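You operate a simulated robot arm through the tools that you are given. There is no shell and no other tool. Be economical: measure what you need, move in short steps, check, and stop when the job is done.

The job below is to be done with a simulated robot arm. You get a single attempt, and the scene is never put back.

Task
Fill the rice canister from the rice box to the high line.
Fine: yellow lid waits in the ring dish, then back on; level within the line's width; box back in its place. Set down upright: rice box.
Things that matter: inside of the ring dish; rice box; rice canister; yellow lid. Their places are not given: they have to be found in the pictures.

Only the result counts: the job must be done as asked and must still hold three seconds after the hand-in. Knocking over, shifting, dropping, spilling or breaking anything else fails it. Lids that push on must go on centred and level and be pressed home; caps that screw on are set level and turned clockwise until they are tight.

Robot
A 7-joint arm with a two-finger parallel gripper, fixed in place. Base frame: the origin is at the foot of the arm, x ahead of it, y to its left, z up. Lengths are in m, angles in degrees, forces in N, time in s.
With the tool pointing down near the work surface it reaches from about 0.32 to 0.74 m from the base axis. Its first joint turns from -115.0 to 115.0 degrees. Payload 3.91 kg.
The tool frame sits at the grasp point between the pads (the TCP): z along the fingers, y along the line on which they close. The tips reach 0.03 m beyond it. The gripper opens to 0.11 m. The fingers are 0.02 m wide and 0.01 m thick; the gripper's body (0.048 by 0.112 m) begins 0.055 m behind the TCP.
Orientation is told as [roll, pitch, yaw] about the base's x, y, z axes, in that order, counted from this pose: with the fingers straight down and closing along the base's y, the tool's x points along the base's -x, its y along +y and its z along -z.

Tools
- The arm moves only by the tool play_rows. Its argument "rows" is text: rows parted by semicolons, each of 7 numbers parted by spaces: the shift along the tool's x, y, z in m, then the turn, a rotation vector about the tool's x, y, z in degrees, then the gripper command, from -1 (shut) to 1 (fully open), values between in proportion. In form: tx ty tz wx wy wz fingers; .... A call has 1 to 10 rows; each row is the pose to reach, as a shift and turn from the pose commanded when the call began, along the tool's axes at that moment. Rows are played at 5 a second. More than 0.05 m and 8.6 degrees between two rows, or a gripper value outside its range, and nothing of the call is played. Where a pose cannot be reached the arm comes as near as it can. A force on the tool above 40 N (or 10 N above the force at the start of the call, whichever is more), or a blocked arm, ends the call early, and 0.2 s more pass. The fingers move at their own pace (about 0.108 m/s each) and stop on an object; they squeeze with about 34 N. The grip force told is the motor's: it shows also when the fingers shut on nothing. Time passes only in rows, and 0.2 s behind the last, so rows that repeat a pose let the fingers close. It gives the time, the measured TCP pose, the force on the tool (base axes), the opening and the grip force at its end, in the units of the frame above (readings bear some noise), with the torque about the TCP (base axes, N m) and any sound that the robot's microphone picked up.
- Cameras (640 x 400 px; columns grow to the right, rows downward): "scene" is fixed at [0.2185, 0.4978, 1.6875]; the picture's right is [-0.54, 0.84, 0.00], its down [0.80, 0.51, -0.32] and it looks along [-0.27, -0.17, -0.95] (base axes); focal length 254 px, centre (320, 200). "wrist" rides on the gripper at [0.072, 0.017, -0.103] in the tool frame; the picture's right is [-0.23, 0.97, 0.00], its down [-0.76, -0.18, -0.62] and it looks along [-0.61, -0.14, 0.78] (tool axes); focal length 222 px, centre (320, 200).
- get_image(camera): a new picture of that camera. The clock stands still meanwhile.
- slide_trunk(by): slides the trunk up (or, below 0, down) by that many m; the arm rides with it, the base frame stays. It gives what a move gives, with no picture.
- measure_at(camera, pixels): for up to 12 pixels [column, row] of the newest picture of that camera ("zoom" is the newest enlarged one), the place [x, y, z] in the base frame of the surface seen there, good to about 0.003 m. The clock stands still meanwhile.
- close_up(camera, box): a new picture of the part [left, top, right, bottom] of that camera's present view, enlarged. The clock stands still meanwhile.
- finish_job(): hands the job in; it is judged then, once.

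Work in short steps. Measure before you move; look again where a grasp or a placing could have gone wrong, and mend it. You have 80 turns and 34 pictures in all, those below and enlarged ones among them. Open the gripper and draw the arm clear of the work before you hand the job in, unless the task says otherwise; then end with one line.

The tools are called after "Request:" as a command line: name --argument value ..., lists and objects as JSON in quotes. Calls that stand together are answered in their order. play_rows: Moves the arm, as the interface text tells. Its arguments: {"type":"object","properties":{"rows":{"type":"string"}},"required":["rows"]} The other tools are called the same way: slide_trunk (by) slides the trunk up or down; get_image (camera) takes a picture; measure_at (camera, pixels) gives the place of the surface under pixels of a picture; close_up (camera, box) takes an enlarged picture of a part of a camera's view; finish_job () hands the job in.

At the start:

```text
time_s: 0.0
tcp_pos: [0.0789, 0.3818, 1.3843]
orientation: [0.0, 0.0, 0.0]
contact_force: [0.1, 0.6, -0.3]
moment: [0.0, 0.03, 0.0]
opening: 0.1098
grasp_force: 0.1
trunk travel left (down, up): [-0.85, 0.14]
```

scene: 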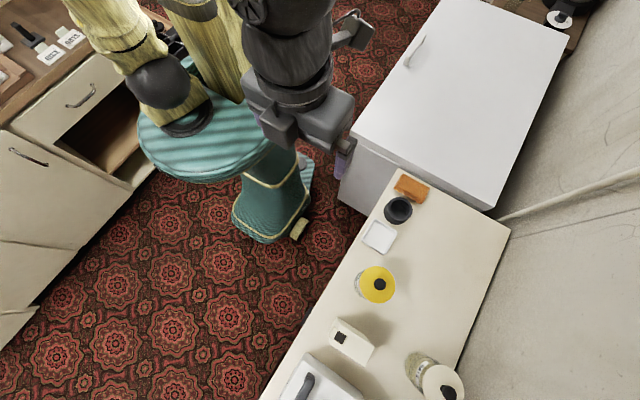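
wrist: 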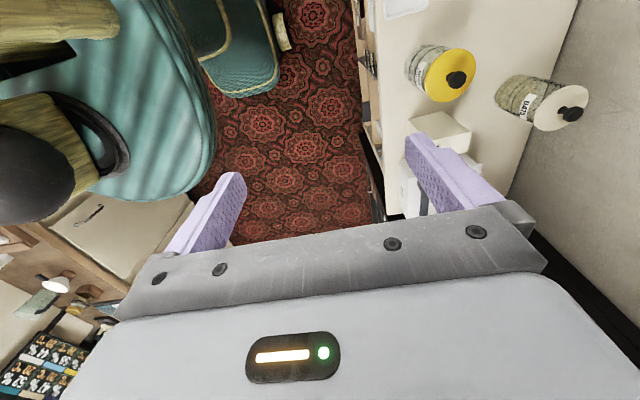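

The scene shows a counter with a yellow-lidded canister (377,285), a white box (350,342), a dish (380,236), another lidded canister (440,380). I take an enlarged view and measure.

Request:
close_up --camera "scene" --box '[280, 160, 520, 400]'

Request:
measure_at --camera "scene" --pixels '[[377, 285], [380, 236], [398, 208], [411, 188], [340, 338], [352, 342], [440, 385], [400, 250], [420, 300], [370, 330]]'

```text
1.67 times, centred on (400, 280) of scene
```

zoom: 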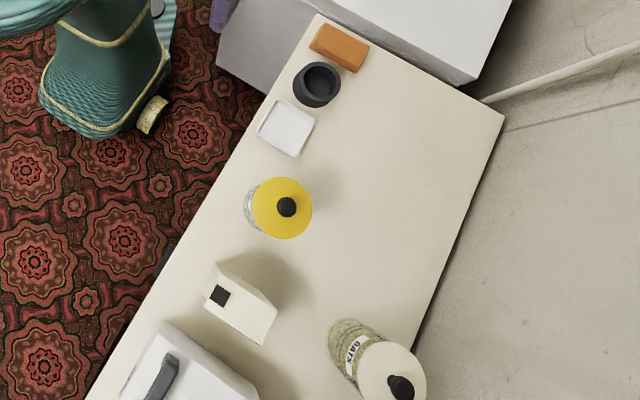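

```text
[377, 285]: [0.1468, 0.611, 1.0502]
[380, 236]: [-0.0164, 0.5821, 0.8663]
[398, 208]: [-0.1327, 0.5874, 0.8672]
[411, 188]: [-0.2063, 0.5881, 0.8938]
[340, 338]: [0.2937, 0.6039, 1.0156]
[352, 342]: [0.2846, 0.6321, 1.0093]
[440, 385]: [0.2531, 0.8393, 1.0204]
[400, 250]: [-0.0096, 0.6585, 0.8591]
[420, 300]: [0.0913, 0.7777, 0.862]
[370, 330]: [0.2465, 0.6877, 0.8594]
```

Let me enlarge the dishes and the canister with the box.

Request:
close_up --camera "scene" --box '[350, 170, 440, 260]'

Request:
close_up --camera "scene" --box '[310, 255, 430, 375]'

Request:
close_up --camera "wrist" --box '[370, 0, 610, 220]'

```text
4.44 times, centred on (395, 215) of scene
```

zoom: 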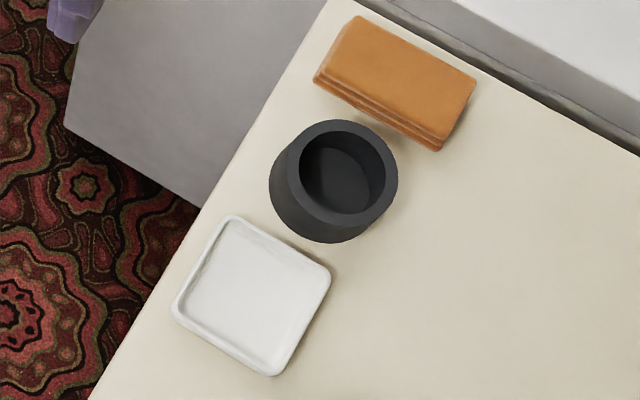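

```text
3.33 times, centred on (370, 315) of scene
```

zoom: 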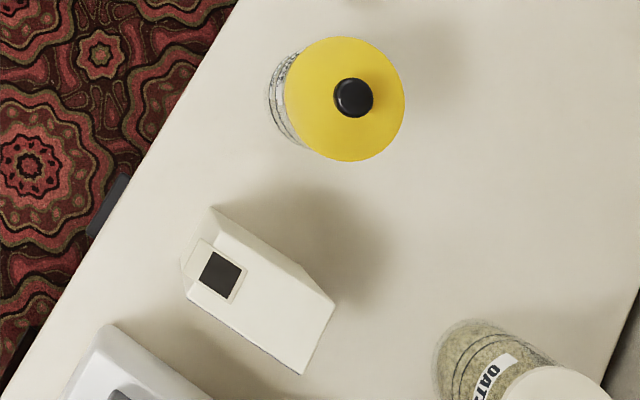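

```text
1.82 times, centred on (490, 110) of wrist
```

zoom: 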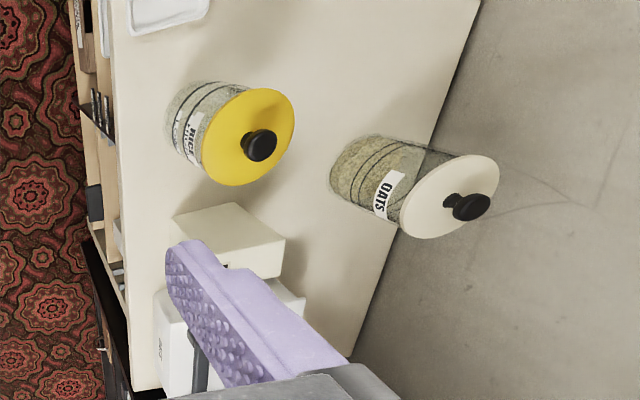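

The flat white tray looks like the ring dish, the black one a cup. I measure lid, dish, cup and box edges.

Request:
measure_at --camera "scene" --pixels '[[360, 283], [395, 286], [378, 267], [379, 302], [375.5, 219.5], [396.3, 231.2], [384, 253.5], [363, 239], [380, 236], [389, 208], [412, 210]]'

Request:
measure_at --camera "zoom" --pixels '[[178, 220], [232, 205], [284, 244], [255, 140], [205, 160], [290, 110], [245, 90], [235, 183], [190, 110]]'

```text
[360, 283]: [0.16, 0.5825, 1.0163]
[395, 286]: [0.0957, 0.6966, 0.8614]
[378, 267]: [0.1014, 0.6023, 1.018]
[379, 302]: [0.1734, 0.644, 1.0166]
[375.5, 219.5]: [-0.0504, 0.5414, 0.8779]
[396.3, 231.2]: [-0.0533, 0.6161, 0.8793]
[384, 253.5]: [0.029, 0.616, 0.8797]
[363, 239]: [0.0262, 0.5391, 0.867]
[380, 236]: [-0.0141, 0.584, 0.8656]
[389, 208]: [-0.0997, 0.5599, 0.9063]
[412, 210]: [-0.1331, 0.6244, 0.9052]
```

```text
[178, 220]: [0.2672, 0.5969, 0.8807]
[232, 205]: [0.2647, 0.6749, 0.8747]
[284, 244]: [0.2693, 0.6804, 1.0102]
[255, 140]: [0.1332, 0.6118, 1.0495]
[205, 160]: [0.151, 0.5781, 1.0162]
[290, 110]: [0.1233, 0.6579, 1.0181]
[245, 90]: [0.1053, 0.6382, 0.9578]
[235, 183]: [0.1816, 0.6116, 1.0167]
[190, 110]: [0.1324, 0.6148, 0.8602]
```

Both canister and dish are located (canister centre ≈ (0.14,0.618), dish ≈ (-0.012,0.578)). I turn the tool about its axis so the wrist camera looks outward over the counter.

Request:
play_rows --rows "0 0 0 0 0 -8.5 1;0 0 0 0 0 -17 1;0 0 0 0 0 -25.5 1;0 0 0 0 0 -34 1;0 0 0 0 0 -42.5 1;0 0 0 0 0 -51 1;0 0 0 0 0 -59.5 1;0 0 0 0 0 -68 1;0 0 0 0 0 -76.5 1;0 0 0 0 0 -85 1"

Request:
slide_trunk --by -0.15

Request:
get_image --camera "wrist"

```text
time_s: 2.2
tcp_pos: [0.0792, 0.3808, 1.3846]
orientation: [-0.1, 0.0, 85.2]
contact_force: [0.2, 0.4, -0.2]
moment: [0.02, -0.04, -0.02]
opening: 0.11
grasp_force: 0.0
trunk travel left (down, up): [-0.85, 0.14]
```

```text
time_s: 4.0
tcp_pos: [0.079, 0.382, 1.2338]
orientation: [0.0, -0.1, 85.1]
contact_force: [0.3, -0.1, 0.0]
moment: [0.0, 0.02, -0.02]
opening: 0.11
grasp_force: 0.0
trunk travel left (down, up): [-0.7, 0.29]
```

```text
27 pictures are left
```

wrist: 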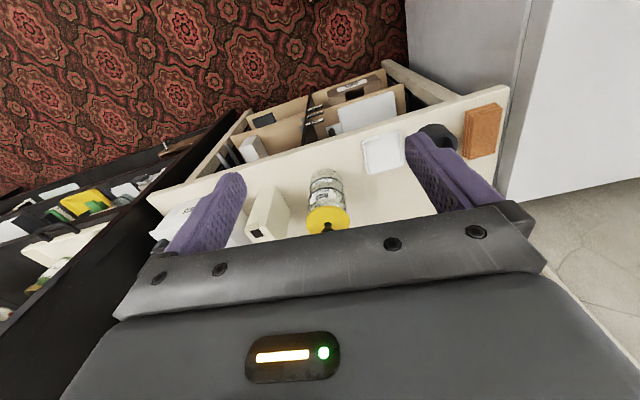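

The picture is upside down relative to the world, but canister (328,200), box (268,213), dish (383,152) are visible. I enlarge.

Request:
close_up --camera "wrist" --box '[230, 120, 420, 250]'

```text
3.08 times, centred on (325, 185) of wrist
```

zoom: 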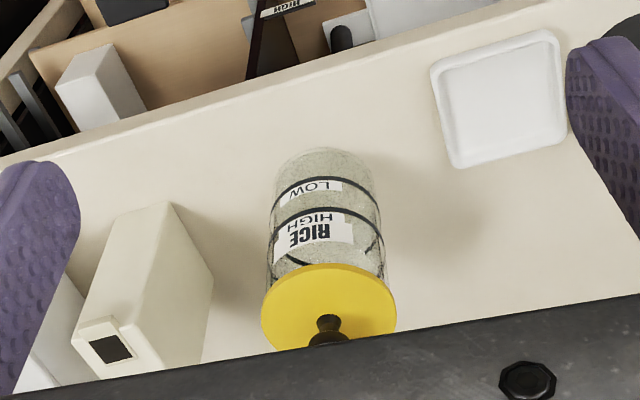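

Measure line heights, lid and box points in this enlarged picture.

Request:
measure_at --camera "zoom" --pixels '[[300, 186], [360, 192], [320, 212], [360, 222], [300, 262], [378, 252], [325, 158], [120, 215], [170, 205], [212, 278], [110, 348], [205, 350]]'

Request:
measure_at --camera "zoom" --pixels '[[105, 315], [78, 335], [105, 372], [130, 350], [75, 320], [155, 290], [435, 70], [552, 35], [452, 165], [565, 130], [500, 100], [331, 320]]'

```text
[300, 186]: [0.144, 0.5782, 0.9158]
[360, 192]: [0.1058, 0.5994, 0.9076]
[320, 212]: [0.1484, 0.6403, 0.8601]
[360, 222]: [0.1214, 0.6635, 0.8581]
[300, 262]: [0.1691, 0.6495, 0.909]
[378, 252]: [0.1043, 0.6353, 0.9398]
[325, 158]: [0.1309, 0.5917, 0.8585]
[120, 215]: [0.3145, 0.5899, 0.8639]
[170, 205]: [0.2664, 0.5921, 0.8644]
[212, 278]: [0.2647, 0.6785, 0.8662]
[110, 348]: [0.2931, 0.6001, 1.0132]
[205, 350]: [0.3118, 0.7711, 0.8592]
```

```text
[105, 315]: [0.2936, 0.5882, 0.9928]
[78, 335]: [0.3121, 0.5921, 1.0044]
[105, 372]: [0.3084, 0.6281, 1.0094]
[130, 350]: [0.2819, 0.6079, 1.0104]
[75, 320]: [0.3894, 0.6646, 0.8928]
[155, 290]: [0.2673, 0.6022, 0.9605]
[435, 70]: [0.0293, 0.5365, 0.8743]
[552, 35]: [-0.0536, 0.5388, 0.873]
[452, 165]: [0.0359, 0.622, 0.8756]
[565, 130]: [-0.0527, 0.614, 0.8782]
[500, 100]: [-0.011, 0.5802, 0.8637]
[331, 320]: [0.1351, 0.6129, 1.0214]
```

Box: x 0.266–0.314, y 0.59–0.678, top ≈1.012, spout at the low-y end. I move above the lid's knob (0.14, 0.617) with the yaw squared to 90°.

Request:
play_rows --rows "-0.04 -0.0068 0.0133 0 0 -0.8 1;-0.08 -0.0136 0.0267 0 0 -1.6 1;-0.12 -0.0204 0.04 0 0 -2.4 1;-0.16 -0.0271 0.0533 0 0 -3.2 1;-0.2 -0.0339 0.0667 0 0 -4.1 1;-0.2398 -0.0407 0.08 0 0 -4.9 1"

Request:
get_image --camera "wrist"

```text
time_s: 5.3
tcp_pos: [0.1408, 0.6188, 1.1514]
orientation: [0.0, 0.0, 89.9]
contact_force: [-0.8, -0.2, 0.8]
moment: [-0.02, 0.04, 0.01]
opening: 0.11
grasp_force: 0.1
trunk travel left (down, up): [-0.7, 0.29]
```

```text
25 pictures are left
```

wrist: 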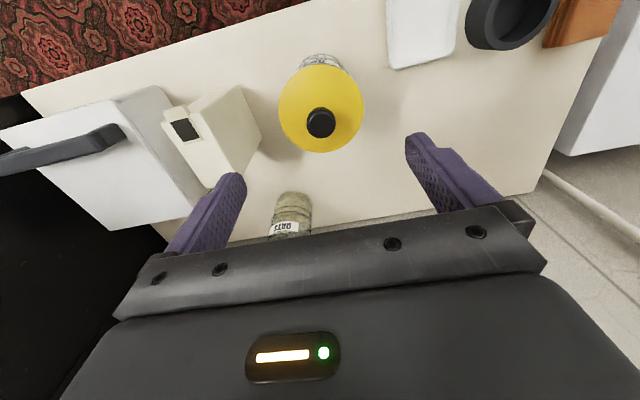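

Measure the lid edge and knob from here.

Request:
measure_at --camera "wrist" --pixels '[[281, 110], [361, 108], [320, 67], [322, 150], [321, 118], [309, 118], [333, 118], [320, 130], [198, 128], [228, 88], [262, 135], [166, 110]]'

```text
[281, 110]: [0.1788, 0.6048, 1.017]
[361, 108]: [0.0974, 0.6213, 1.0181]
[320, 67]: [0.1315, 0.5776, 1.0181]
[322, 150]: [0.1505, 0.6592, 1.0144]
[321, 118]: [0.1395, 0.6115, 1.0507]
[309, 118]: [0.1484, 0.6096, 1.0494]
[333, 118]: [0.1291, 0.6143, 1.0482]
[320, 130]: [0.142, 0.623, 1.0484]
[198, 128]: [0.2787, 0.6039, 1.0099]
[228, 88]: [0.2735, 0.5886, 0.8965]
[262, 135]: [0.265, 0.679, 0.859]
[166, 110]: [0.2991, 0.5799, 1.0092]
```

Centre (0.139,0.617). Descend so the tips end just above the lid, and close on the knob.

Request:
play_rows --rows "0.0015 0.0015 0.035 0 0 0 0.3;0.0015 0.0015 0.07 0 0 0 0.3;0.0015 0.0015 0.1 0 0 0 0.3;0.0015 0.0015 0.1 0 0 0 -0.2;0.0015 0.0015 0.1 0 0 0 -1;0.0015 0.0015 0.1 0 0 0 -1;0.0015 0.0015 0.1 0 0 0 -1"

```text
time_s: 7.0
tcp_pos: [0.1404, 0.615, 1.0545]
orientation: [0.0, 0.1, 89.9]
contact_force: [-1.3, -0.5, 0.2]
moment: [0.06, 0.05, 0.01]
opening: 0.0259
grasp_force: 34.4
trunk travel left (down, up): [-0.7, 0.29]
```

Knob gripped (0.026 m). Lift straight up slowly.

Request:
play_rows --rows "0 0 -0.005 0 0 0 -1;0 0 -0.012 0 0 0 -1;0 0 -0.03 0 0 0 -1;0 0 -0.06 0 0 0 -1;0 0 -0.1 0 0 0 -1"

Request:
get_image --camera "wrist"

```text
time_s: 8.2
tcp_pos: [0.1386, 0.6164, 1.1549]
orientation: [0.0, 0.0, 89.9]
contact_force: [-0.4, -0.3, 0.0]
moment: [0.01, 0.0, 0.04]
opening: 0.0265
grasp_force: 33.8
trunk travel left (down, up): [-0.7, 0.29]
```

```text
24 pictures are left
```

wrist: 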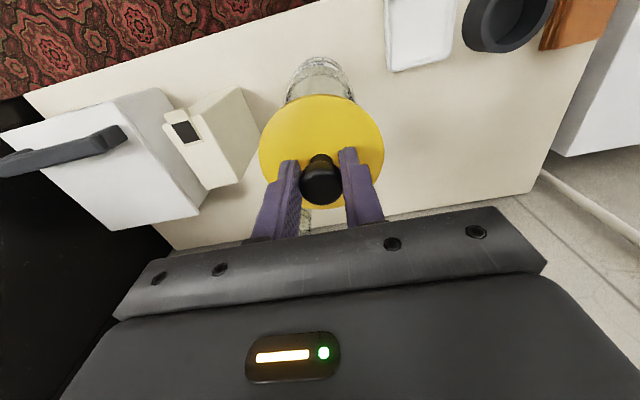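

Lid is off. Carry it over the dish centre (-0.010,0.578), and descend partway.

Request:
play_rows --rows "0.0095 0.037 0 0 0 0 -1;0.019 0.0745 0 0 0 0 -1;0.0285 0.1115 0 0 0 0 -1;0.0385 0.149 0 0 0 0 -1;0.0385 0.149 0.045 0 0 0 -1;0.0385 0.149 0.09 0 0 0 -1;0.0385 0.149 0.135 0 0 0 -1;0.0385 0.149 0.18 0 0 0 -1"

Request:
close_up --camera "scene" --box '[330, 190, 440, 310]'

Request:
get_image --camera "wrist"

```text
time_s: 9.9
tcp_pos: [-0.0108, 0.5775, 0.9755]
orientation: [0.0, 0.0, 89.9]
contact_force: [-0.9, -0.4, -0.7]
moment: [0.02, 0.0, 0.0]
opening: 0.0266
grasp_force: 34.5
trunk travel left (down, up): [-0.7, 0.29]
```

```text
3.33 times, centred on (385, 250) of scene
```

zoom: 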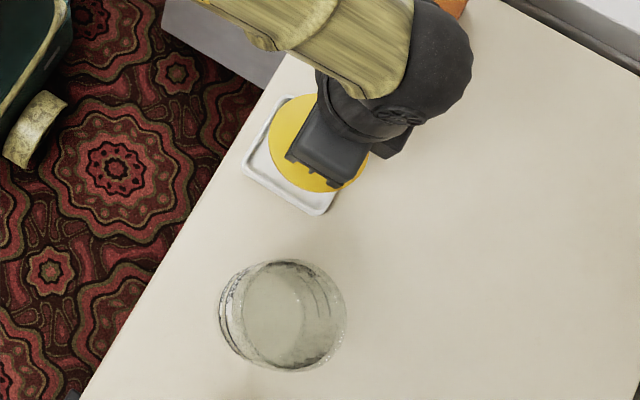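

```text
22 pictures are left
```

wrist: 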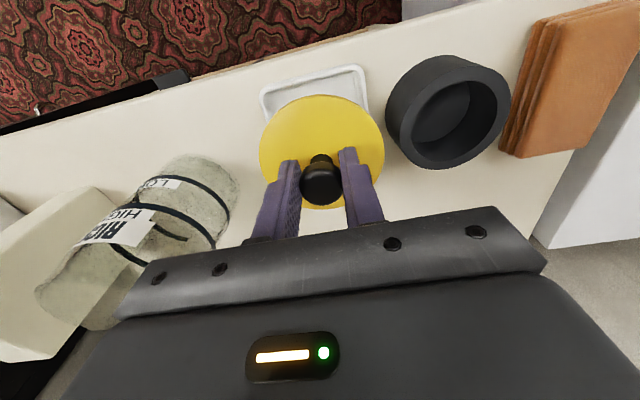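

Lid is over the white dish. Descend in small steps toward contact.

Request:
play_rows --rows "0 0 0.01 0 0 0 -1;0 0 0.02 0 0 0 -1;0 0 0.03 0 0 0 -1;0 0 0.038 0 0 0 -1;0 0 0.044 0 0 0 -1"

```text
time_s: 11.2
tcp_pos: [-0.01, 0.5776, 0.9314]
orientation: [0.0, 0.0, 89.8]
contact_force: [-0.8, 0.1, 0.0]
moment: [0.0, -0.01, -0.02]
opening: 0.0262
grasp_force: 33.8
trunk travel left (down, up): [-0.7, 0.29]
```

No contact yet; continue down by a few millimetres.

Request:
play_rows --rows "0 0 0.002 0 0 0 -1;0 0 0.004 0 0 0 -1;0 0 0.006 0 0 0 -1;0 0 0.006 0 0 0 -1"

```text
time_s: 12.2
tcp_pos: [-0.0102, 0.5779, 0.9249]
orientation: [0.0, 0.0, 89.9]
contact_force: [1.0, 0.5, 0.3]
moment: [-0.01, 0.03, -0.01]
opening: 0.0265
grasp_force: 34.0
trunk travel left (down, up): [-0.7, 0.29]
```

Request:
play_rows --rows "0 0 0.002 0 0 0 -1;0 0 0.004 0 0 0 -1;0 0 0.006 0 0 0 -1;0 0 0.006 0 0 0 -1"

Request:
close_up --camera "wrist" --box '[230, 50, 410, 240]'

```text
time_s: 13.2
tcp_pos: [-0.0098, 0.5773, 0.9236]
orientation: [0.0, -0.5, 89.9]
contact_force: [1.8, 1.0, 39.3]
moment: [-0.33, -0.26, -0.03]
opening: 0.0265
grasp_force: 34.0
trunk travel left (down, up): [-0.7, 0.29]
```

```text
2.11 times, centred on (320, 145) of wrist
```

zoom: 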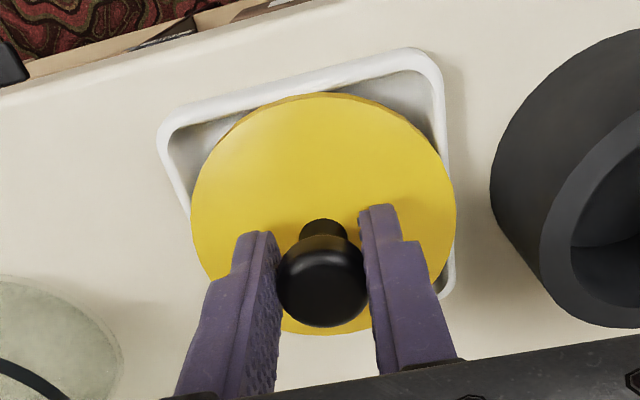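

Contact at 39 N. Check lid against dish edges before letting go.

Request:
measure_at --camera "zoom" --pixels '[[163, 140], [432, 62], [300, 78], [447, 110], [449, 285], [175, 180], [194, 215], [453, 210], [310, 95], [310, 330], [190, 155], [425, 90]]'

```text
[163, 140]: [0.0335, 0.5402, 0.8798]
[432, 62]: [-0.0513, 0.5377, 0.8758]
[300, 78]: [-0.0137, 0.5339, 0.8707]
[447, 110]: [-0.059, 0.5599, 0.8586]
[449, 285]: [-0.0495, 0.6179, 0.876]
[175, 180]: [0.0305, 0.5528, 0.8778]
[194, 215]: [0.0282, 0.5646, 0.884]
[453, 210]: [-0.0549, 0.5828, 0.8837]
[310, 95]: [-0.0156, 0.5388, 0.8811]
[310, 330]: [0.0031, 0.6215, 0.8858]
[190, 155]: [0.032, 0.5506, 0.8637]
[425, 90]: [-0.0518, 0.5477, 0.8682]
```

Lid is centred on the dish to about 2 mm. Ease the pressure, open, and rise.

Request:
play_rows --rows "0 0 -0.003 0 0 0 -1;0 0 -0.004 0 0 0 -1;0 0 -0.004 0 0 0 -0.3;0 0 -0.004 0 0 0 0.1;0 0 -0.004 0 0 0 0.1;0 0 -0.04 0 0 0 0.1;0 0 -0.08 0 0 0 0.3;0 0 -0.12 0 0 0 0.3"

Request:
get_image --camera "wrist"

```text
time_s: 14.9
tcp_pos: [-0.0112, 0.579, 1.0388]
orientation: [-0.1, -0.1, 89.9]
contact_force: [0.3, -0.1, -1.1]
moment: [-0.03, 0.01, -0.01]
opening: 0.0712
grasp_force: 0.0
trunk travel left (down, up): [-0.7, 0.29]
```

```text
20 pictures are left
```

wrist: 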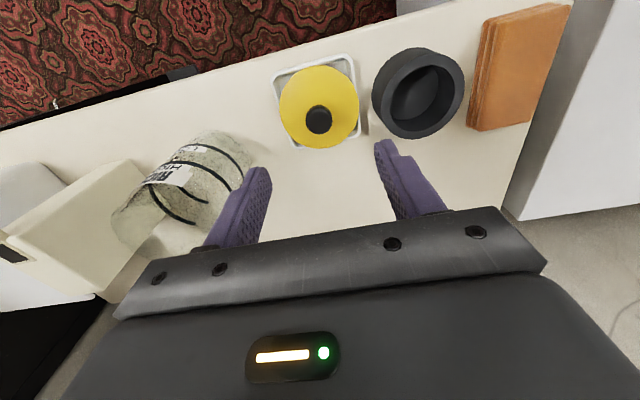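

Lid rests in the dish. Enlarge the canister to see rice level and lines.

Request:
close_up --camera "wrist" --box '[95, 120, 275, 260]'

Request:
measure_at --camera "wrist" --pixels '[[318, 118], [281, 105], [358, 108], [318, 68], [318, 145]]'

```text
2.86 times, centred on (185, 190) of wrist
```

zoom: 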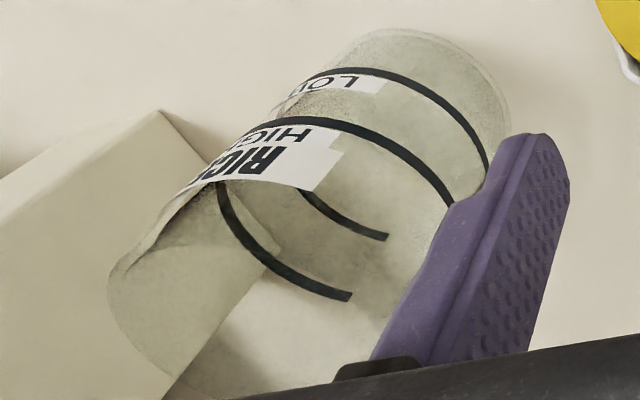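

```text
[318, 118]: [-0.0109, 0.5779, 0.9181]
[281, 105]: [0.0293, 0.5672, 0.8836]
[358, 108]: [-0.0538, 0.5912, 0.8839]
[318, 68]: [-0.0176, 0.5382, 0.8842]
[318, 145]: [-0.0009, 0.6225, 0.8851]
```

Measure the lines on the glass.

Request:
measure_at --camera "zoom" --pixels '[[400, 73], [440, 95], [470, 125], [375, 134], [410, 158], [440, 190], [240, 235], [320, 290], [345, 215], [400, 35], [330, 75], [300, 170]]'

```text
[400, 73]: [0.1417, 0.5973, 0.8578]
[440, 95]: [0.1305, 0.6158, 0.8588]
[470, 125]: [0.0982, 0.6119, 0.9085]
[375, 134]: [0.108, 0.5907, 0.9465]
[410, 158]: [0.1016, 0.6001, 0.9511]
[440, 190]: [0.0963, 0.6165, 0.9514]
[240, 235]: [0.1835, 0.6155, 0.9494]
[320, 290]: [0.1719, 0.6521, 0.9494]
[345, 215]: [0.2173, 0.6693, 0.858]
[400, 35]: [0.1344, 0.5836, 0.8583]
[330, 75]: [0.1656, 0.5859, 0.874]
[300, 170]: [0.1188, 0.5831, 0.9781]
```

HIGH line ≈ 0.950, LOW ≈ 0.909. Check the present level inside from the scene camera.

Request:
close_up --camera "scene" --box '[320, 250, 440, 370]'

```text
3.33 times, centred on (380, 310) of scene
```

zoom: 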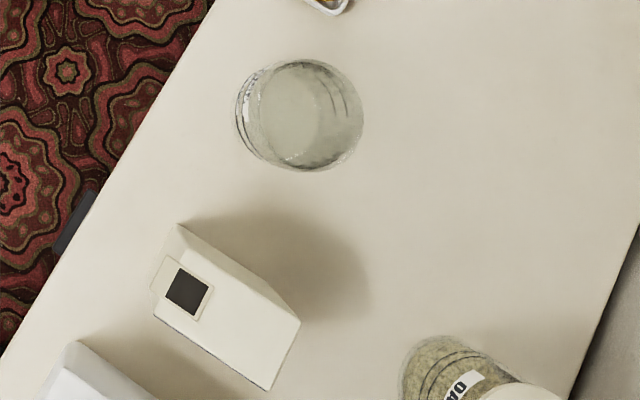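

Request:
measure_at --camera "zoom" --pixels '[[285, 110], [300, 130], [270, 100], [300, 90], [295, 150], [185, 290], [165, 265], [205, 310], [178, 228], [298, 318], [270, 388], [155, 312]]'

```text
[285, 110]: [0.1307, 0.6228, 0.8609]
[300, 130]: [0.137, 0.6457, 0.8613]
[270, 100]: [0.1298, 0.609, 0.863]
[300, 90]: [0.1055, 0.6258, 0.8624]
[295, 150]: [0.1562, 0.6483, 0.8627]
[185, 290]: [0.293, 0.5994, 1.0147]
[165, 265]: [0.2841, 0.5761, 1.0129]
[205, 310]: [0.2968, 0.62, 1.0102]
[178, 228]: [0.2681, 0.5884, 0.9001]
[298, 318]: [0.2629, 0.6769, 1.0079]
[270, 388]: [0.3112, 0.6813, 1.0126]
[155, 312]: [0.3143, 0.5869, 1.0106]
```

Canister is empty (floor ≈0.861). Before grasping the box, check the clearance to the white appliance beside it.

Request:
measure_at --camera "zoom" --pixels '[[80, 342], [150, 390], [85, 365], [120, 385], [60, 375], [260, 350], [230, 275], [175, 235], [148, 290]]'

Request:
play_rows --rows "0 0 -0.045 0 0 0 0.3;0 0 -0.09 0 0 0 0.3;-0.011 -0.05 -0.09 0 0 0 0.35;-0.022 -0.1 -0.09 0 0 0 0.35;-0.033 -0.15 -0.09 0 0 0 0.35;-0.044 -0.2 -0.09 0 0 0 0.35;-0.055 -0.25 -0.09 0 0 0 0.35;-0.066 -0.3 -0.09 0 0 0 0.35;-0.066 -0.3 -0.09 0 0 0 0.35"

Request:
get_image --camera "wrist"

```text
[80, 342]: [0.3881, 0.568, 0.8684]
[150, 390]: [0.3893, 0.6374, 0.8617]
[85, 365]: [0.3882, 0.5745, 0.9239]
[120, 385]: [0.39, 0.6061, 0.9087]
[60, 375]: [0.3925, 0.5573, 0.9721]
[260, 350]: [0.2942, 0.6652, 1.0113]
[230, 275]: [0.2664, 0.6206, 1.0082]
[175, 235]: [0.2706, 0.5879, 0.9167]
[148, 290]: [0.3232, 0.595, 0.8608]
```

```text
refused: row 3 steps farther than a row can; nothing moved
```

```text
17 pictures are left
```

wrist: 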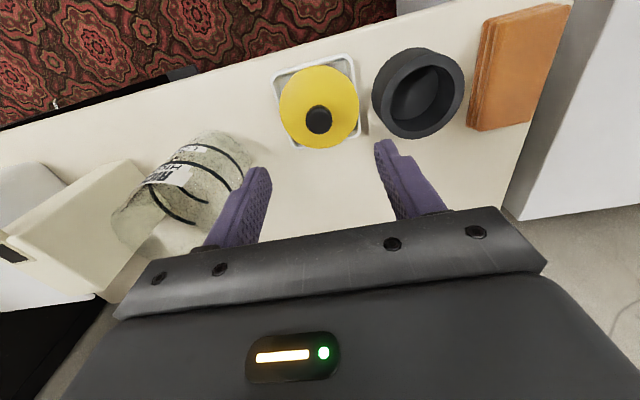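

Step was slightly too long; the appliance starts at x≈0.388, so there is room. Move with shorter steps.

Request:
play_rows --rows "0 0 -0.045 0 0 0 0.3;0 0 -0.09 0 0 0 0.3;-0.0095 -0.043 -0.09 0 0 0 0.35;-0.019 -0.086 -0.09 0 0 0 0.35;-0.0285 -0.129 -0.09 0 0 0 0.35;-0.038 -0.172 -0.09 0 0 0 0.35;-0.0475 -0.215 -0.09 0 0 0 0.35;-0.057 -0.258 -0.09 0 0 0 0.35;-0.066 -0.3 -0.09 0 0 0 0.35;-0.066 -0.3 -0.05 0 0 0 0.35"

Request:
get_image --camera "wrist"

```text
time_s: 17.1
tcp_pos: [0.2894, 0.6427, 1.0867]
orientation: [0.1, 0.1, 90.0]
contact_force: [-0.1, -0.7, -0.4]
moment: [-0.05, 0.01, 0.0]
opening: 0.0743
grasp_force: 0.1
out of reach, approached as far as the arm can: row 9
trunk travel left (down, up): [-0.7, 0.29]
```

```text
16 pictures are left
```

wrist: 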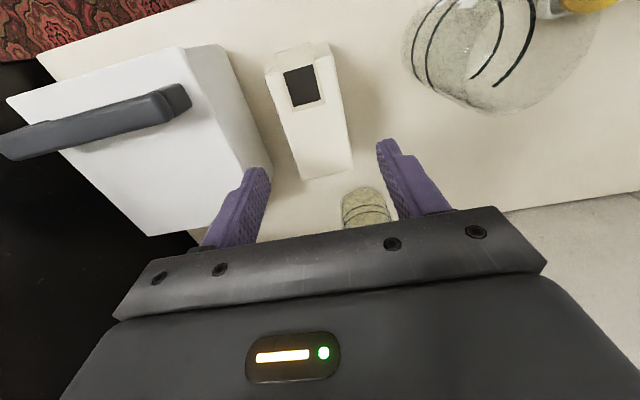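

Box is centred between the fingers. Measure its top edges.

Request:
measure_at --camera "wrist" --pixels '[[303, 178], [351, 170], [302, 140], [346, 130], [268, 72], [329, 47], [300, 45], [303, 85], [290, 102], [323, 95], [285, 73], [312, 66]]'

```text
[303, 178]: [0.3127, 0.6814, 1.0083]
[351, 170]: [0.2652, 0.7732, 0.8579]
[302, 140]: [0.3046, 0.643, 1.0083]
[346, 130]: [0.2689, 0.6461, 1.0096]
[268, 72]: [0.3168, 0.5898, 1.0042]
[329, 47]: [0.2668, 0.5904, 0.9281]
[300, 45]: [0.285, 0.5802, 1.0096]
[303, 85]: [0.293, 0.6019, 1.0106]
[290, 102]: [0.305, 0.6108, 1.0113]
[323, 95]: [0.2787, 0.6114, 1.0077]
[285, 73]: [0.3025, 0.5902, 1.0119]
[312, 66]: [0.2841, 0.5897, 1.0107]
```

Box centre ≈(0.290,0.635), turned about 3°. Turn the tool to match, descend to z≈0.968 and grip the box's sides.

Request:
play_rows --rows "0 0 0.03 0 0 -1.5 0.35;0 0 0.06 0 0 -3 0.35;0 0 0.09 0 0 -3 0.35;0 0 0.12 0 0 -3 0.35;0 0 0.12 0 0 -3 0.35;0 0 0.12 0 0 -3 0;0 0 0.12 0 0 -3 -1;0 0 0.12 0 0 -3 -1;0 0 0.12 0 0 -3 -1"

```text
time_s: 19.1
tcp_pos: [0.295, 0.6575, 0.9692]
orientation: [0.0, 0.1, 92.9]
contact_force: [-1.6, 0.4, 0.6]
moment: [0.18, 0.1, 0.03]
opening: 0.0522
grasp_force: 33.9
out of reach, approached as far as the arm can: row 2, 3, 4, 5, 6, 7, 8, 9
trunk travel left (down, up): [-0.7, 0.29]
```

Gripped, 0.052 m wide. Lift the box straight up with the trunk, and look.

Request:
slide_trunk --by 0.12

Request:
get_image --camera "wrist"

```text
time_s: 20.6
tcp_pos: [0.2954, 0.6577, 1.0898]
orientation: [0.1, 0.1, 93.0]
contact_force: [-0.3, -0.1, -5.5]
moment: [0.11, 0.03, 0.0]
opening: 0.052
grasp_force: 34.3
trunk travel left (down, up): [-0.82, 0.17]
```

```text
15 pictures are left
```

wrist: 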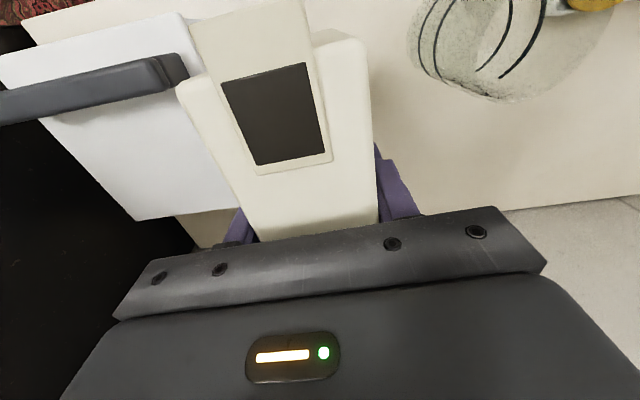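

Box is held, weight ≈5.4 N. Measure the spout and box relative to the tool.

Request:
measure_at --camera "wrist" --pixels '[[182, 90], [365, 50], [365, 110], [376, 200], [250, 225], [243, 5], [300, 5], [278, 110], [225, 80], [302, 70], [262, 163], [325, 152]]'

```text
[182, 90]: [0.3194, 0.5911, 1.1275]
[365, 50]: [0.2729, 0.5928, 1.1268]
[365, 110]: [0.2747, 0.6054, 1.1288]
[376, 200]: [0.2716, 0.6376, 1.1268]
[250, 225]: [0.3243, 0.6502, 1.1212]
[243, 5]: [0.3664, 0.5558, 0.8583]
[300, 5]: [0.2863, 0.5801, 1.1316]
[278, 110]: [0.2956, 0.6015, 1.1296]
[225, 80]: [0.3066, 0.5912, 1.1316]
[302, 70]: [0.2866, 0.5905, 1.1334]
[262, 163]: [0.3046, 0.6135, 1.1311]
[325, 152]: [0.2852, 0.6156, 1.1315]
```

Spout hole centre is at the tool's x, lip ≈0.080 m toward −y and 0.042 m above the TCP. Raise and carry the box above the canister region, squaring yaw to 90°.

Request:
play_rows --rows "0.005 0 -0.03 0 0 0 -1;0.01 0 -0.06 0 0 0 -1;0.01 0 -0.09 0 0 1 -1;0 0.04 -0.1 0 0 2 -1;-0.005 0.08 -0.1 0 0 3 -1;-0.01 0.12 -0.1 0 0 3 -1;-0.0105 0.156 -0.1 0 0 3 -1;-0.0105 0.156 -0.1 0 0 3 -1"

```text
time_s: 22.4
tcp_pos: [0.1391, 0.6608, 1.1888]
orientation: [0.0, 0.2, 89.9]
contact_force: [0.3, -0.2, -5.7]
moment: [0.15, -0.05, -0.01]
opening: 0.0524
grasp_force: 34.2
trunk travel left (down, up): [-0.82, 0.17]
```

At the start pose for pouring. Tilt to 40° in steps, keeping the lip over the canister mouth.

Request:
play_rows --rows "-0.0104 0 0.018 0 -8 0 -1;-0.0208 0 0.036 0 -16 0 -1;-0.0312 0 0.054 0 -24 0 -1;-0.0416 0 0.072 0 -32 0 -1;-0.052 0 0.09 0 -40 0 -1;-0.052 0 0.09 0 -40 0 -1"

Request:
close_up --camera "scene" --box '[310, 210, 470, 370]'

```text
time_s: 23.9
tcp_pos: [0.1383, 0.7124, 1.0997]
orientation: [0.0, -40.0, 89.8]
contact_force: [-0.4, 1.1, -4.3]
moment: [-0.01, 0.02, 0.02]
opening: 0.0521
grasp_force: 34.3
trunk travel left (down, up): [-0.82, 0.17]
```

```text
2.50 times, centred on (390, 290) of scene
```

zoom: 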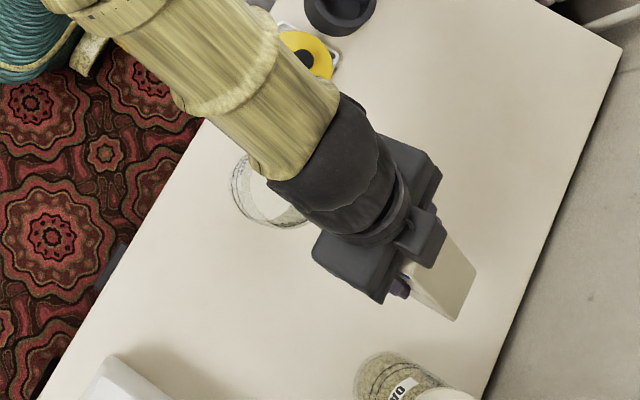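

Force fell from 5.7 to 4.3 N — maybe rice already flows. Measure inside the canister.

Request:
measure_at --camera "zoom" --pixels '[[262, 200], [255, 185], [275, 212], [285, 218], [245, 195], [435, 300], [400, 285]]'

Request:
play_rows --rows "0 0 0 0 0 0 -1;0 0 0 0 0 0 -1;0 0 0 0 0 0 -1"

```text
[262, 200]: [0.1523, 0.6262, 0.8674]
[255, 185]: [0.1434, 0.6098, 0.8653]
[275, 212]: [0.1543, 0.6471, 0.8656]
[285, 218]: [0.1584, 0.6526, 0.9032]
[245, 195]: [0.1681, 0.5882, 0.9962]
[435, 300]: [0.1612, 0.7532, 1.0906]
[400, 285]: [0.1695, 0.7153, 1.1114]
```

```text
time_s: 24.6
tcp_pos: [0.1396, 0.7127, 1.0989]
orientation: [0.0, -39.9, 89.9]
contact_force: [0.2, 0.7, -5.0]
moment: [-0.02, -0.03, -0.01]
opening: 0.0521
grasp_force: 33.8
trunk travel left (down, up): [-0.82, 0.17]
```

Only a little, if any, so far. Tilt on to 56°, lip held in place, and wait a second.

Request:
play_rows --rows "-0.0011 0 -0.0036 0 -4 0 -1;-0.0022 0 -0.0073 0 -8 0 -1;-0.0038 0 -0.0133 0 -12 0 -1;-0.0055 0 -0.0193 0 -16 0 -1;-0.0055 0 -0.0193 0 -16 0 -1;-0.0055 0 -0.0193 0 -16 0 -1;-0.0055 0 -0.0193 0 -16 0 -1;-0.0055 0 -0.0193 0 -16 0 -1"

Request:
close_up --camera "scene" --box '[330, 240, 450, 360]'

```text
time_s: 26.4
tcp_pos: [0.1393, 0.7044, 1.118]
orientation: [0.2, -56.0, 89.8]
contact_force: [-0.3, 0.3, -5.1]
moment: [-0.07, -0.03, -0.02]
opening: 0.0518
grasp_force: 34.3
trunk travel left (down, up): [-0.82, 0.17]
```

```text
3.33 times, centred on (390, 300) of scene
```

zoom: 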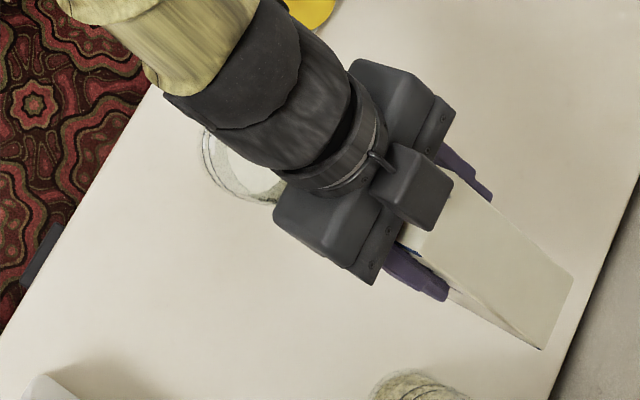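

Request:
measure_at --camera "zoom" --pixels '[[240, 180], [225, 160], [260, 185], [250, 190], [235, 165], [420, 235]]'

```text
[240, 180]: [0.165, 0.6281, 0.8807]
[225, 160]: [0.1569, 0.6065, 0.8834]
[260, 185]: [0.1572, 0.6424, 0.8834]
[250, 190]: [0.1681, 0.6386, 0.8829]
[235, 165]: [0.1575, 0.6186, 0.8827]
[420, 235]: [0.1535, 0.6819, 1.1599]
```

Level 0.8825 and flat, target 0.950. Continue to 68°, wait, and check.

Request:
play_rows --rows "-0.0025 0 -0.0057 0 -4 0 -1;-0.005 0 -0.0114 0 -8 0 -1;-0.007 0 -0.0174 0 -12 0 -1;-0.007 0 -0.0174 0 -12 0 -1;-0.007 0 -0.0174 0 -12 0 -1;-0.007 0 -0.0174 0 -12 0 -1;-0.007 0 -0.0174 0 -12 0 -1"

Request:
close_up --camera "scene" --box '[330, 240, 450, 360]'

Request:
measure_at --camera "zoom" --pixels '[[240, 180], [225, 160], [260, 185], [250, 190], [235, 165], [230, 175]]'

```text
time_s: 28.1
tcp_pos: [0.1385, 0.6945, 1.1325]
orientation: [0.1, -67.9, 89.7]
contact_force: [0.1, -0.5, -4.9]
moment: [-0.12, 0.03, -0.01]
opening: 0.0521
grasp_force: 34.0
trunk travel left (down, up): [-0.82, 0.17]
```

```text
3.33 times, centred on (390, 300) of scene
```

zoom: 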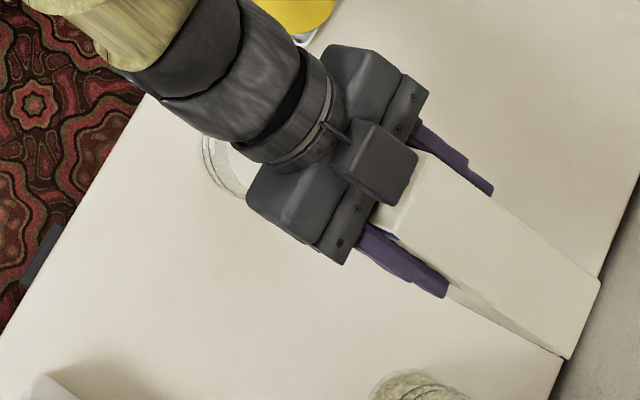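

```text
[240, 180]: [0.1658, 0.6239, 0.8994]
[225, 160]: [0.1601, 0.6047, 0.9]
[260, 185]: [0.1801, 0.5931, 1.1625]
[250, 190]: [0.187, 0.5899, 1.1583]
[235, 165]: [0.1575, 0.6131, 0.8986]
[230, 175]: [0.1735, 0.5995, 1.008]
```

Level 0.899. Test whether it still flows at this tilt: wait about 1.2 s and measure again.

Request:
play_rows --rows "0 0 0 0 0 0 -1;0 0 0 0 0 0 -1;0 0 0 0 0 0 -1;0 0 0 0 0 0 -1;0 0 0 0 0 0 -1"

Request:
close_up --camera "scene" --box '[330, 240, 450, 360]'

Request:
measure_at --camera "zoom" --pixels '[[240, 180], [225, 160], [238, 175], [235, 165], [230, 165]]'

```text
time_s: 29.2
tcp_pos: [0.1387, 0.6958, 1.1341]
orientation: [0.1, -68.0, 89.7]
contact_force: [0.1, 0.3, -5.4]
moment: [-0.12, -0.02, -0.02]
opening: 0.0517
grasp_force: 34.5
trunk travel left (down, up): [-0.82, 0.17]
```

```text
3.33 times, centred on (390, 300) of scene
```

zoom: 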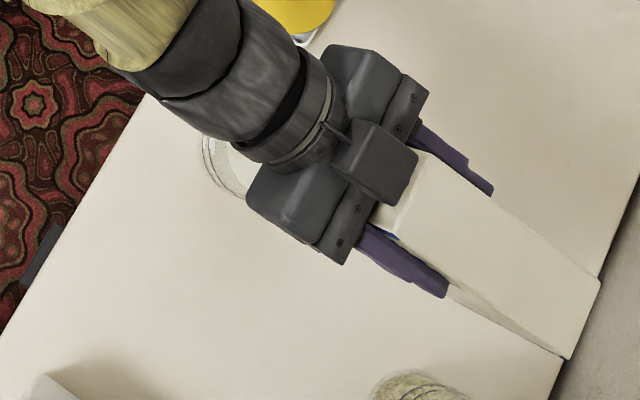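

```text
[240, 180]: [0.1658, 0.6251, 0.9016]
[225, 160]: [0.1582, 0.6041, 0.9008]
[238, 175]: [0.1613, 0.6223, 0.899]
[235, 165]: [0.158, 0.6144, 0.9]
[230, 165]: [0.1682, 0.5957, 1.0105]
```

Flow stopped on its own, so the level follows the tilt (40°→.866, 56°→.8825, 68°→.900). Go to 80°, shifting the spout slightly to −x to keep the canister visible.

Request:
play_rows --rows "-0.003 0.004 -0.0038 0 -4 0 -1;-0.0063 0.008 -0.0076 0 -8 0 -1;-0.0095 0.012 -0.0113 0 -12 0 -1;-0.0095 0.012 -0.0113 0 -12 0 -1;-0.0095 0.012 -0.0113 0 -12 0 -1;-0.0095 0.012 -0.0113 0 -12 0 -1;-0.0095 0.012 -0.0113 0 -12 0 -1;-0.0095 0.012 -0.0113 0 -12 0 -1"

Request:
close_up --camera "scene" --box '[345, 255, 405, 315]'

```text
time_s: 31.1
tcp_pos: [0.1263, 0.6859, 1.1454]
orientation: [0.2, -80.0, 89.7]
contact_force: [0.6, 0.1, -5.4]
moment: [-0.13, 0.01, -0.03]
opening: 0.0522
grasp_force: 34.2
trunk travel left (down, up): [-0.82, 0.17]
```

```text
6.67 times, centred on (375, 285) of scene
```

zoom: 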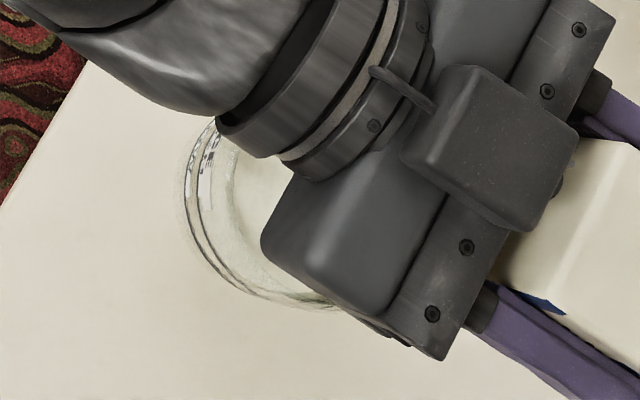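

Request:
measure_at --camera "zoom" --pixels '[[255, 230], [250, 190], [265, 265], [240, 215], [260, 180], [285, 278]]'

```text
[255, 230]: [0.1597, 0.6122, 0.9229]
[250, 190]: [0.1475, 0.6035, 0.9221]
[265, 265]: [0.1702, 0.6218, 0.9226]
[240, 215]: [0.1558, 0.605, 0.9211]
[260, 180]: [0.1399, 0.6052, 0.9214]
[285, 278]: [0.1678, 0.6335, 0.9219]
```

Level 0.922; need 0.950. Tilt to 90° and check.

Request:
play_rows --rows "-0.0028 0 -0.0028 0 -3.3 0 -1;-0.0055 0 -0.0057 0 -6.6 0 -1;-0.0083 0 -0.0086 0 -10 0 -1;-0.0083 0 -0.0086 0 -10 0 -1;-0.0083 0 -0.0086 0 -10 0 -1;-0.0083 0 -0.0086 0 -10 0 -1;-0.0083 0 -0.0086 0 -10 0 -1;-0.0083 0 -0.0086 0 -10 0 -1"

Request:
close_up --camera "scene" --box '[345, 255, 405, 315]'

Request:
measure_at --camera "zoom" --pixels '[[250, 230], [240, 200], [255, 250], [245, 215], [260, 265], [235, 220]]'

```text
time_s: 32.9
tcp_pos: [0.1268, 0.6803, 1.1561]
orientation: [15.0, -89.9, 74.8]
contact_force: [0.7, 1.0, -5.4]
moment: [-0.25, -0.01, 0.0]
opening: 0.0518
grasp_force: 34.2
trunk travel left (down, up): [-0.82, 0.17]
```

```text
6.67 times, centred on (375, 285) of scene
```

zoom: 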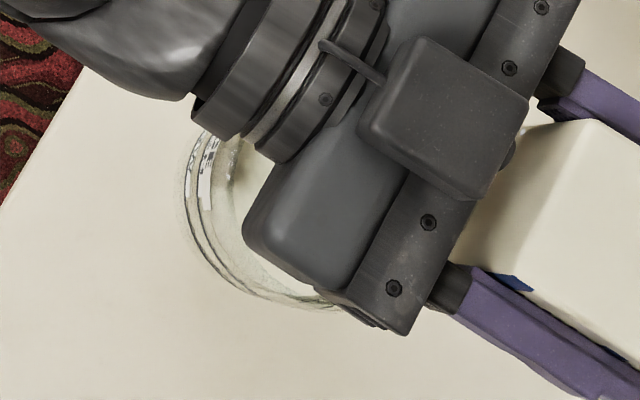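

```text
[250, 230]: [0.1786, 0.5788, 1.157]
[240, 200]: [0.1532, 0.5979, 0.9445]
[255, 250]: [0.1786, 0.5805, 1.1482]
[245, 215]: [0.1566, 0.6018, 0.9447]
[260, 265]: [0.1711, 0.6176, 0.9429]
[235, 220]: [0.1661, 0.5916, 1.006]
```

Level ≈0.944. Add 2° carefully, wait, then tilt back to 60° to stop and inspect.

Request:
play_rows --rows "-0.0008 0 -0.0014 0 -1 0 -1;-0.0015 0 -0.0028 0 -2 0 -1;-0.0015 0 -0.0028 0 -2 0 -1;-0.0015 0 -0.0028 0 -2 0 -1;-0.0015 0 -0.0028 0 -2 0 -1;-0.0015 0 -0.0028 0 -2 0 -1;-0.0015 0 -0.0028 0 -2 0 -1"

Request:
close_up --camera "scene" --box '[350, 265, 390, 305]'

Request:
measure_at --camera "zoom" --pixels '[[240, 195], [245, 205], [250, 215], [250, 190], [240, 205], [270, 270], [285, 285]]'

```text
time_s: 34.5
tcp_pos: [0.1263, 0.6778, 1.1586]
orientation: [178.9, -88.2, -89.1]
contact_force: [-0.5, -0.2, -5.7]
moment: [-0.18, 0.0, -0.05]
opening: 0.052
grasp_force: 33.7
trunk travel left (down, up): [-0.82, 0.17]
```

```text
10.00 times, centred on (370, 285) of scene
```

zoom: 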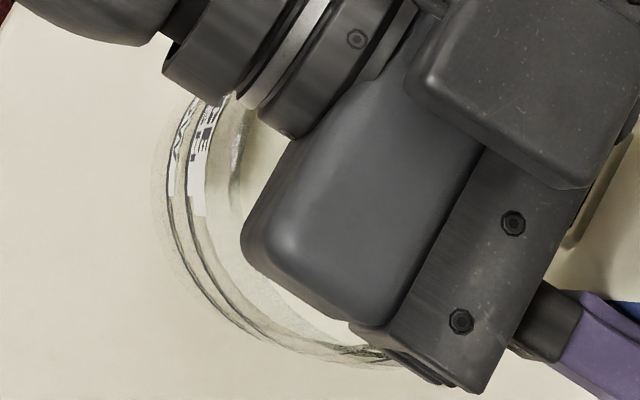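

```text
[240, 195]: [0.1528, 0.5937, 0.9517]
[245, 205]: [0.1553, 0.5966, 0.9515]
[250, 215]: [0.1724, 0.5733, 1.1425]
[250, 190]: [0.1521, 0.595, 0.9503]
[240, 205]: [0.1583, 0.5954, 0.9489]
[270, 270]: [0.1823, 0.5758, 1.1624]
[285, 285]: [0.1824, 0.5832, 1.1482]
```

Mean ≈0.9508 against line 0.950: stop now. Tilt back while raising.

Request:
play_rows --rows "0.0045 0 0.0047 0 8 0 -1;0.0089 0 0.0093 0 16 0 -1;0.0134 0 0.014 0 24 0 -1;0.0178 0 0.0186 0 32 0 -1;0.0223 0 0.0233 0 40 0 -1;0.0094 0 0.0154 0 48 0 -1;-0.0034 0 0.0074 0 56 0 -1;-0.0163 0 -0.0005 0 64 0 -1;-0.0291 0 -0.0085 0 72 0 -1;-0.042 0 -0.0164 0 80 0 -1"

```text
time_s: 36.6
tcp_pos: [0.1272, 0.6604, 1.1996]
orientation: [0.0, -11.8, 89.8]
contact_force: [-0.2, 0.6, -5.8]
moment: [0.03, 0.0, 0.02]
opening: 0.052
grasp_force: 33.9
trunk travel left (down, up): [-0.82, 0.17]
```

Box closed off. Bring it upright and start moving back in x.

Request:
play_rows --rows "0 0 0 0 6 0 -1;0 0 0 0 11.8 0 -1;0 -0.04 0 0 11.8 0 -1;0 -0.08 0 0 11.8 0 -1;0 -0.08 0 0 11.8 0 -1"

Request:
close_up --camera "scene" --box '[345, 250, 415, 320]'

```text
time_s: 37.9
tcp_pos: [0.207, 0.6587, 1.2002]
orientation: [0.0, -0.1, 89.8]
contact_force: [0.3, 0.4, -4.3]
moment: [0.14, -0.03, 0.01]
opening: 0.0519
grasp_force: 33.4
trunk travel left (down, up): [-0.82, 0.17]
```

```text
5.71 times, centred on (380, 285) of scene
```

zoom: 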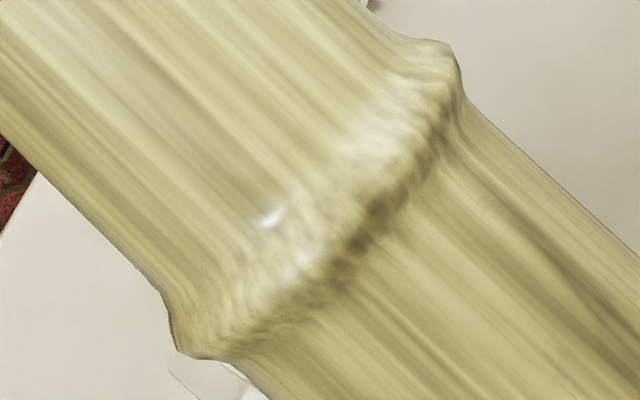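

The arm hides it; I will look from the box's place. Carry the box over its original spot (TCP 0.291,0.657, yaw 93), at z≈1.09.

Request:
play_rows --rows "0.0004 -0.028 0.02 0 0 -1 -1;0.0008 -0.056 0.04 0 0 -2 -1;0.0015 -0.084 0.07 0 0 -3 -1;0.0015 -0.084 0.1 0 0 -3 -1;0.0015 -0.084 0.11 0 0 -3 -1;0.0015 -0.084 0.11 0 0 -3 -1"

Request:
get_image --camera "wrist"

```text
time_s: 39.2
tcp_pos: [0.2903, 0.6574, 1.0898]
orientation: [0.0, -0.2, 92.9]
contact_force: [0.4, 0.2, -5.3]
moment: [0.12, 0.01, -0.02]
opening: 0.0519
grasp_force: 34.9
trunk travel left (down, up): [-0.82, 0.17]
```

```text
6 pictures are left
```

wrist: 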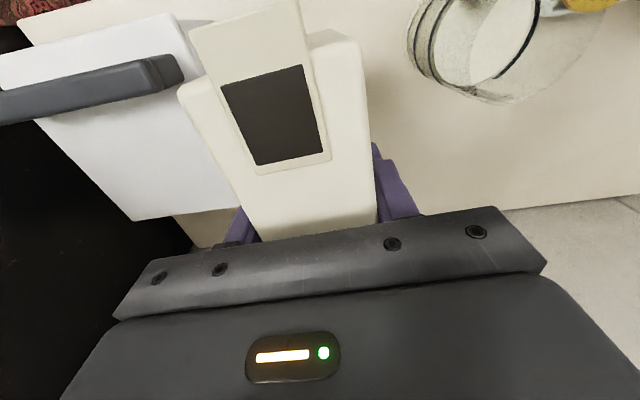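

Rice surface (500,45) touches the HIGH line (527,45). Measure surface, lines and the box pose.

Request:
measure_at --camera "wrist" --pixels '[[500, 40], [485, 60], [510, 20], [490, 30], [515, 40], [527, 46], [538, 15], [505, 73], [418, 50], [182, 92], [365, 50], [278, 110]]'

Request:
close_up --camera "wrist" --box '[400, 0, 600, 125]'

```text
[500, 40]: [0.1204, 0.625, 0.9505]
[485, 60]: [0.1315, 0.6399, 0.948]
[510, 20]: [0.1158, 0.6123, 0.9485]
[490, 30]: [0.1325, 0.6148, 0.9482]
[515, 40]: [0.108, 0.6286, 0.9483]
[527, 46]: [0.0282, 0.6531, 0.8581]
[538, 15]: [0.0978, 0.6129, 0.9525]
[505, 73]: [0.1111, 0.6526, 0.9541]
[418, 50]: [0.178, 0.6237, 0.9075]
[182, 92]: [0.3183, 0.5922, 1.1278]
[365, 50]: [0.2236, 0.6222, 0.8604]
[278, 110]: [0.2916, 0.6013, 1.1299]
```

```text
3.20 times, centred on (500, 62) of wrist
```

zoom: 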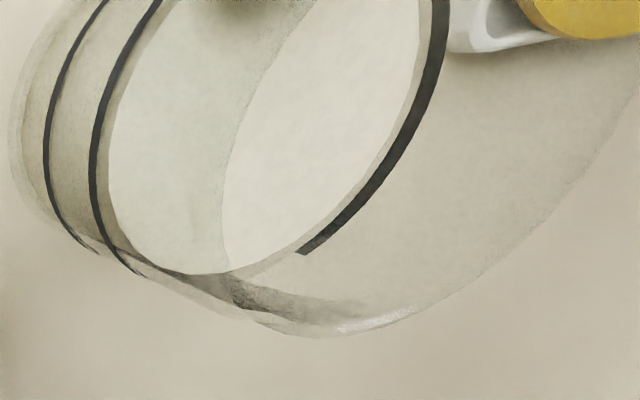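

Rice surface ≈0.9497 versus line centre ≈0.951, line about 5–6 mm wide: the level lies inside the line. Lower the box with the trunk.

Request:
slide_trunk --by -0.12

```text
time_s: 40.8
tcp_pos: [0.2907, 0.6579, 0.9715]
orientation: [0.0, -0.2, 92.9]
contact_force: [0.6, 0.8, 4.7]
moment: [-0.49, 0.15, 0.04]
opening: 0.0518
grasp_force: 33.7
trunk travel left (down, up): [-0.7, 0.29]
```

Box stands on the counter (force turned to +4.7 N). Open and rise.

Request:
play_rows --rows "0 0 0 0 0 0 -0.2;0 0 0 0 0 0 0.2;0 0 0 0 0 0 0.35;0 0 0 0 0 0 0.35;0 0 -0.03 0 0 0 0.35;0 0 -0.07 0 0 0 0.35;0 0 -0.11 0 0 0 0.35;0 0.02 -0.12 0 0 0 0.35"

Request:
get_image --camera "wrist"

```text
time_s: 42.5
tcp_pos: [0.2696, 0.6442, 1.0908]
orientation: [0.1, -0.2, 92.9]
contact_force: [-0.7, 0.0, 0.7]
moment: [0.05, -0.02, -0.01]
opening: 0.074
grasp_force: 0.0
out of reach, approached as far as the arm can: row 6, 7, 8
trunk travel left (down, up): [-0.7, 0.29]
```

```text
4 pictures are left
```

wrist: 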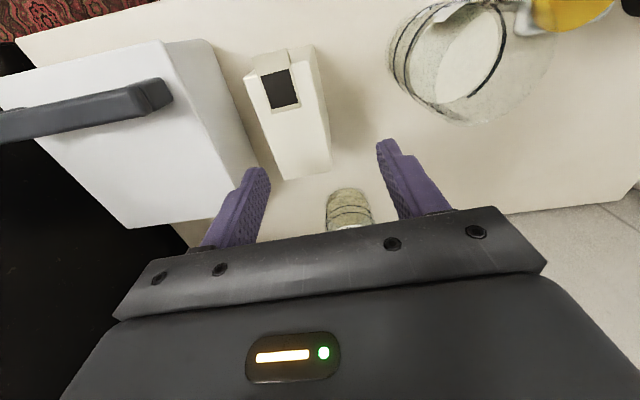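

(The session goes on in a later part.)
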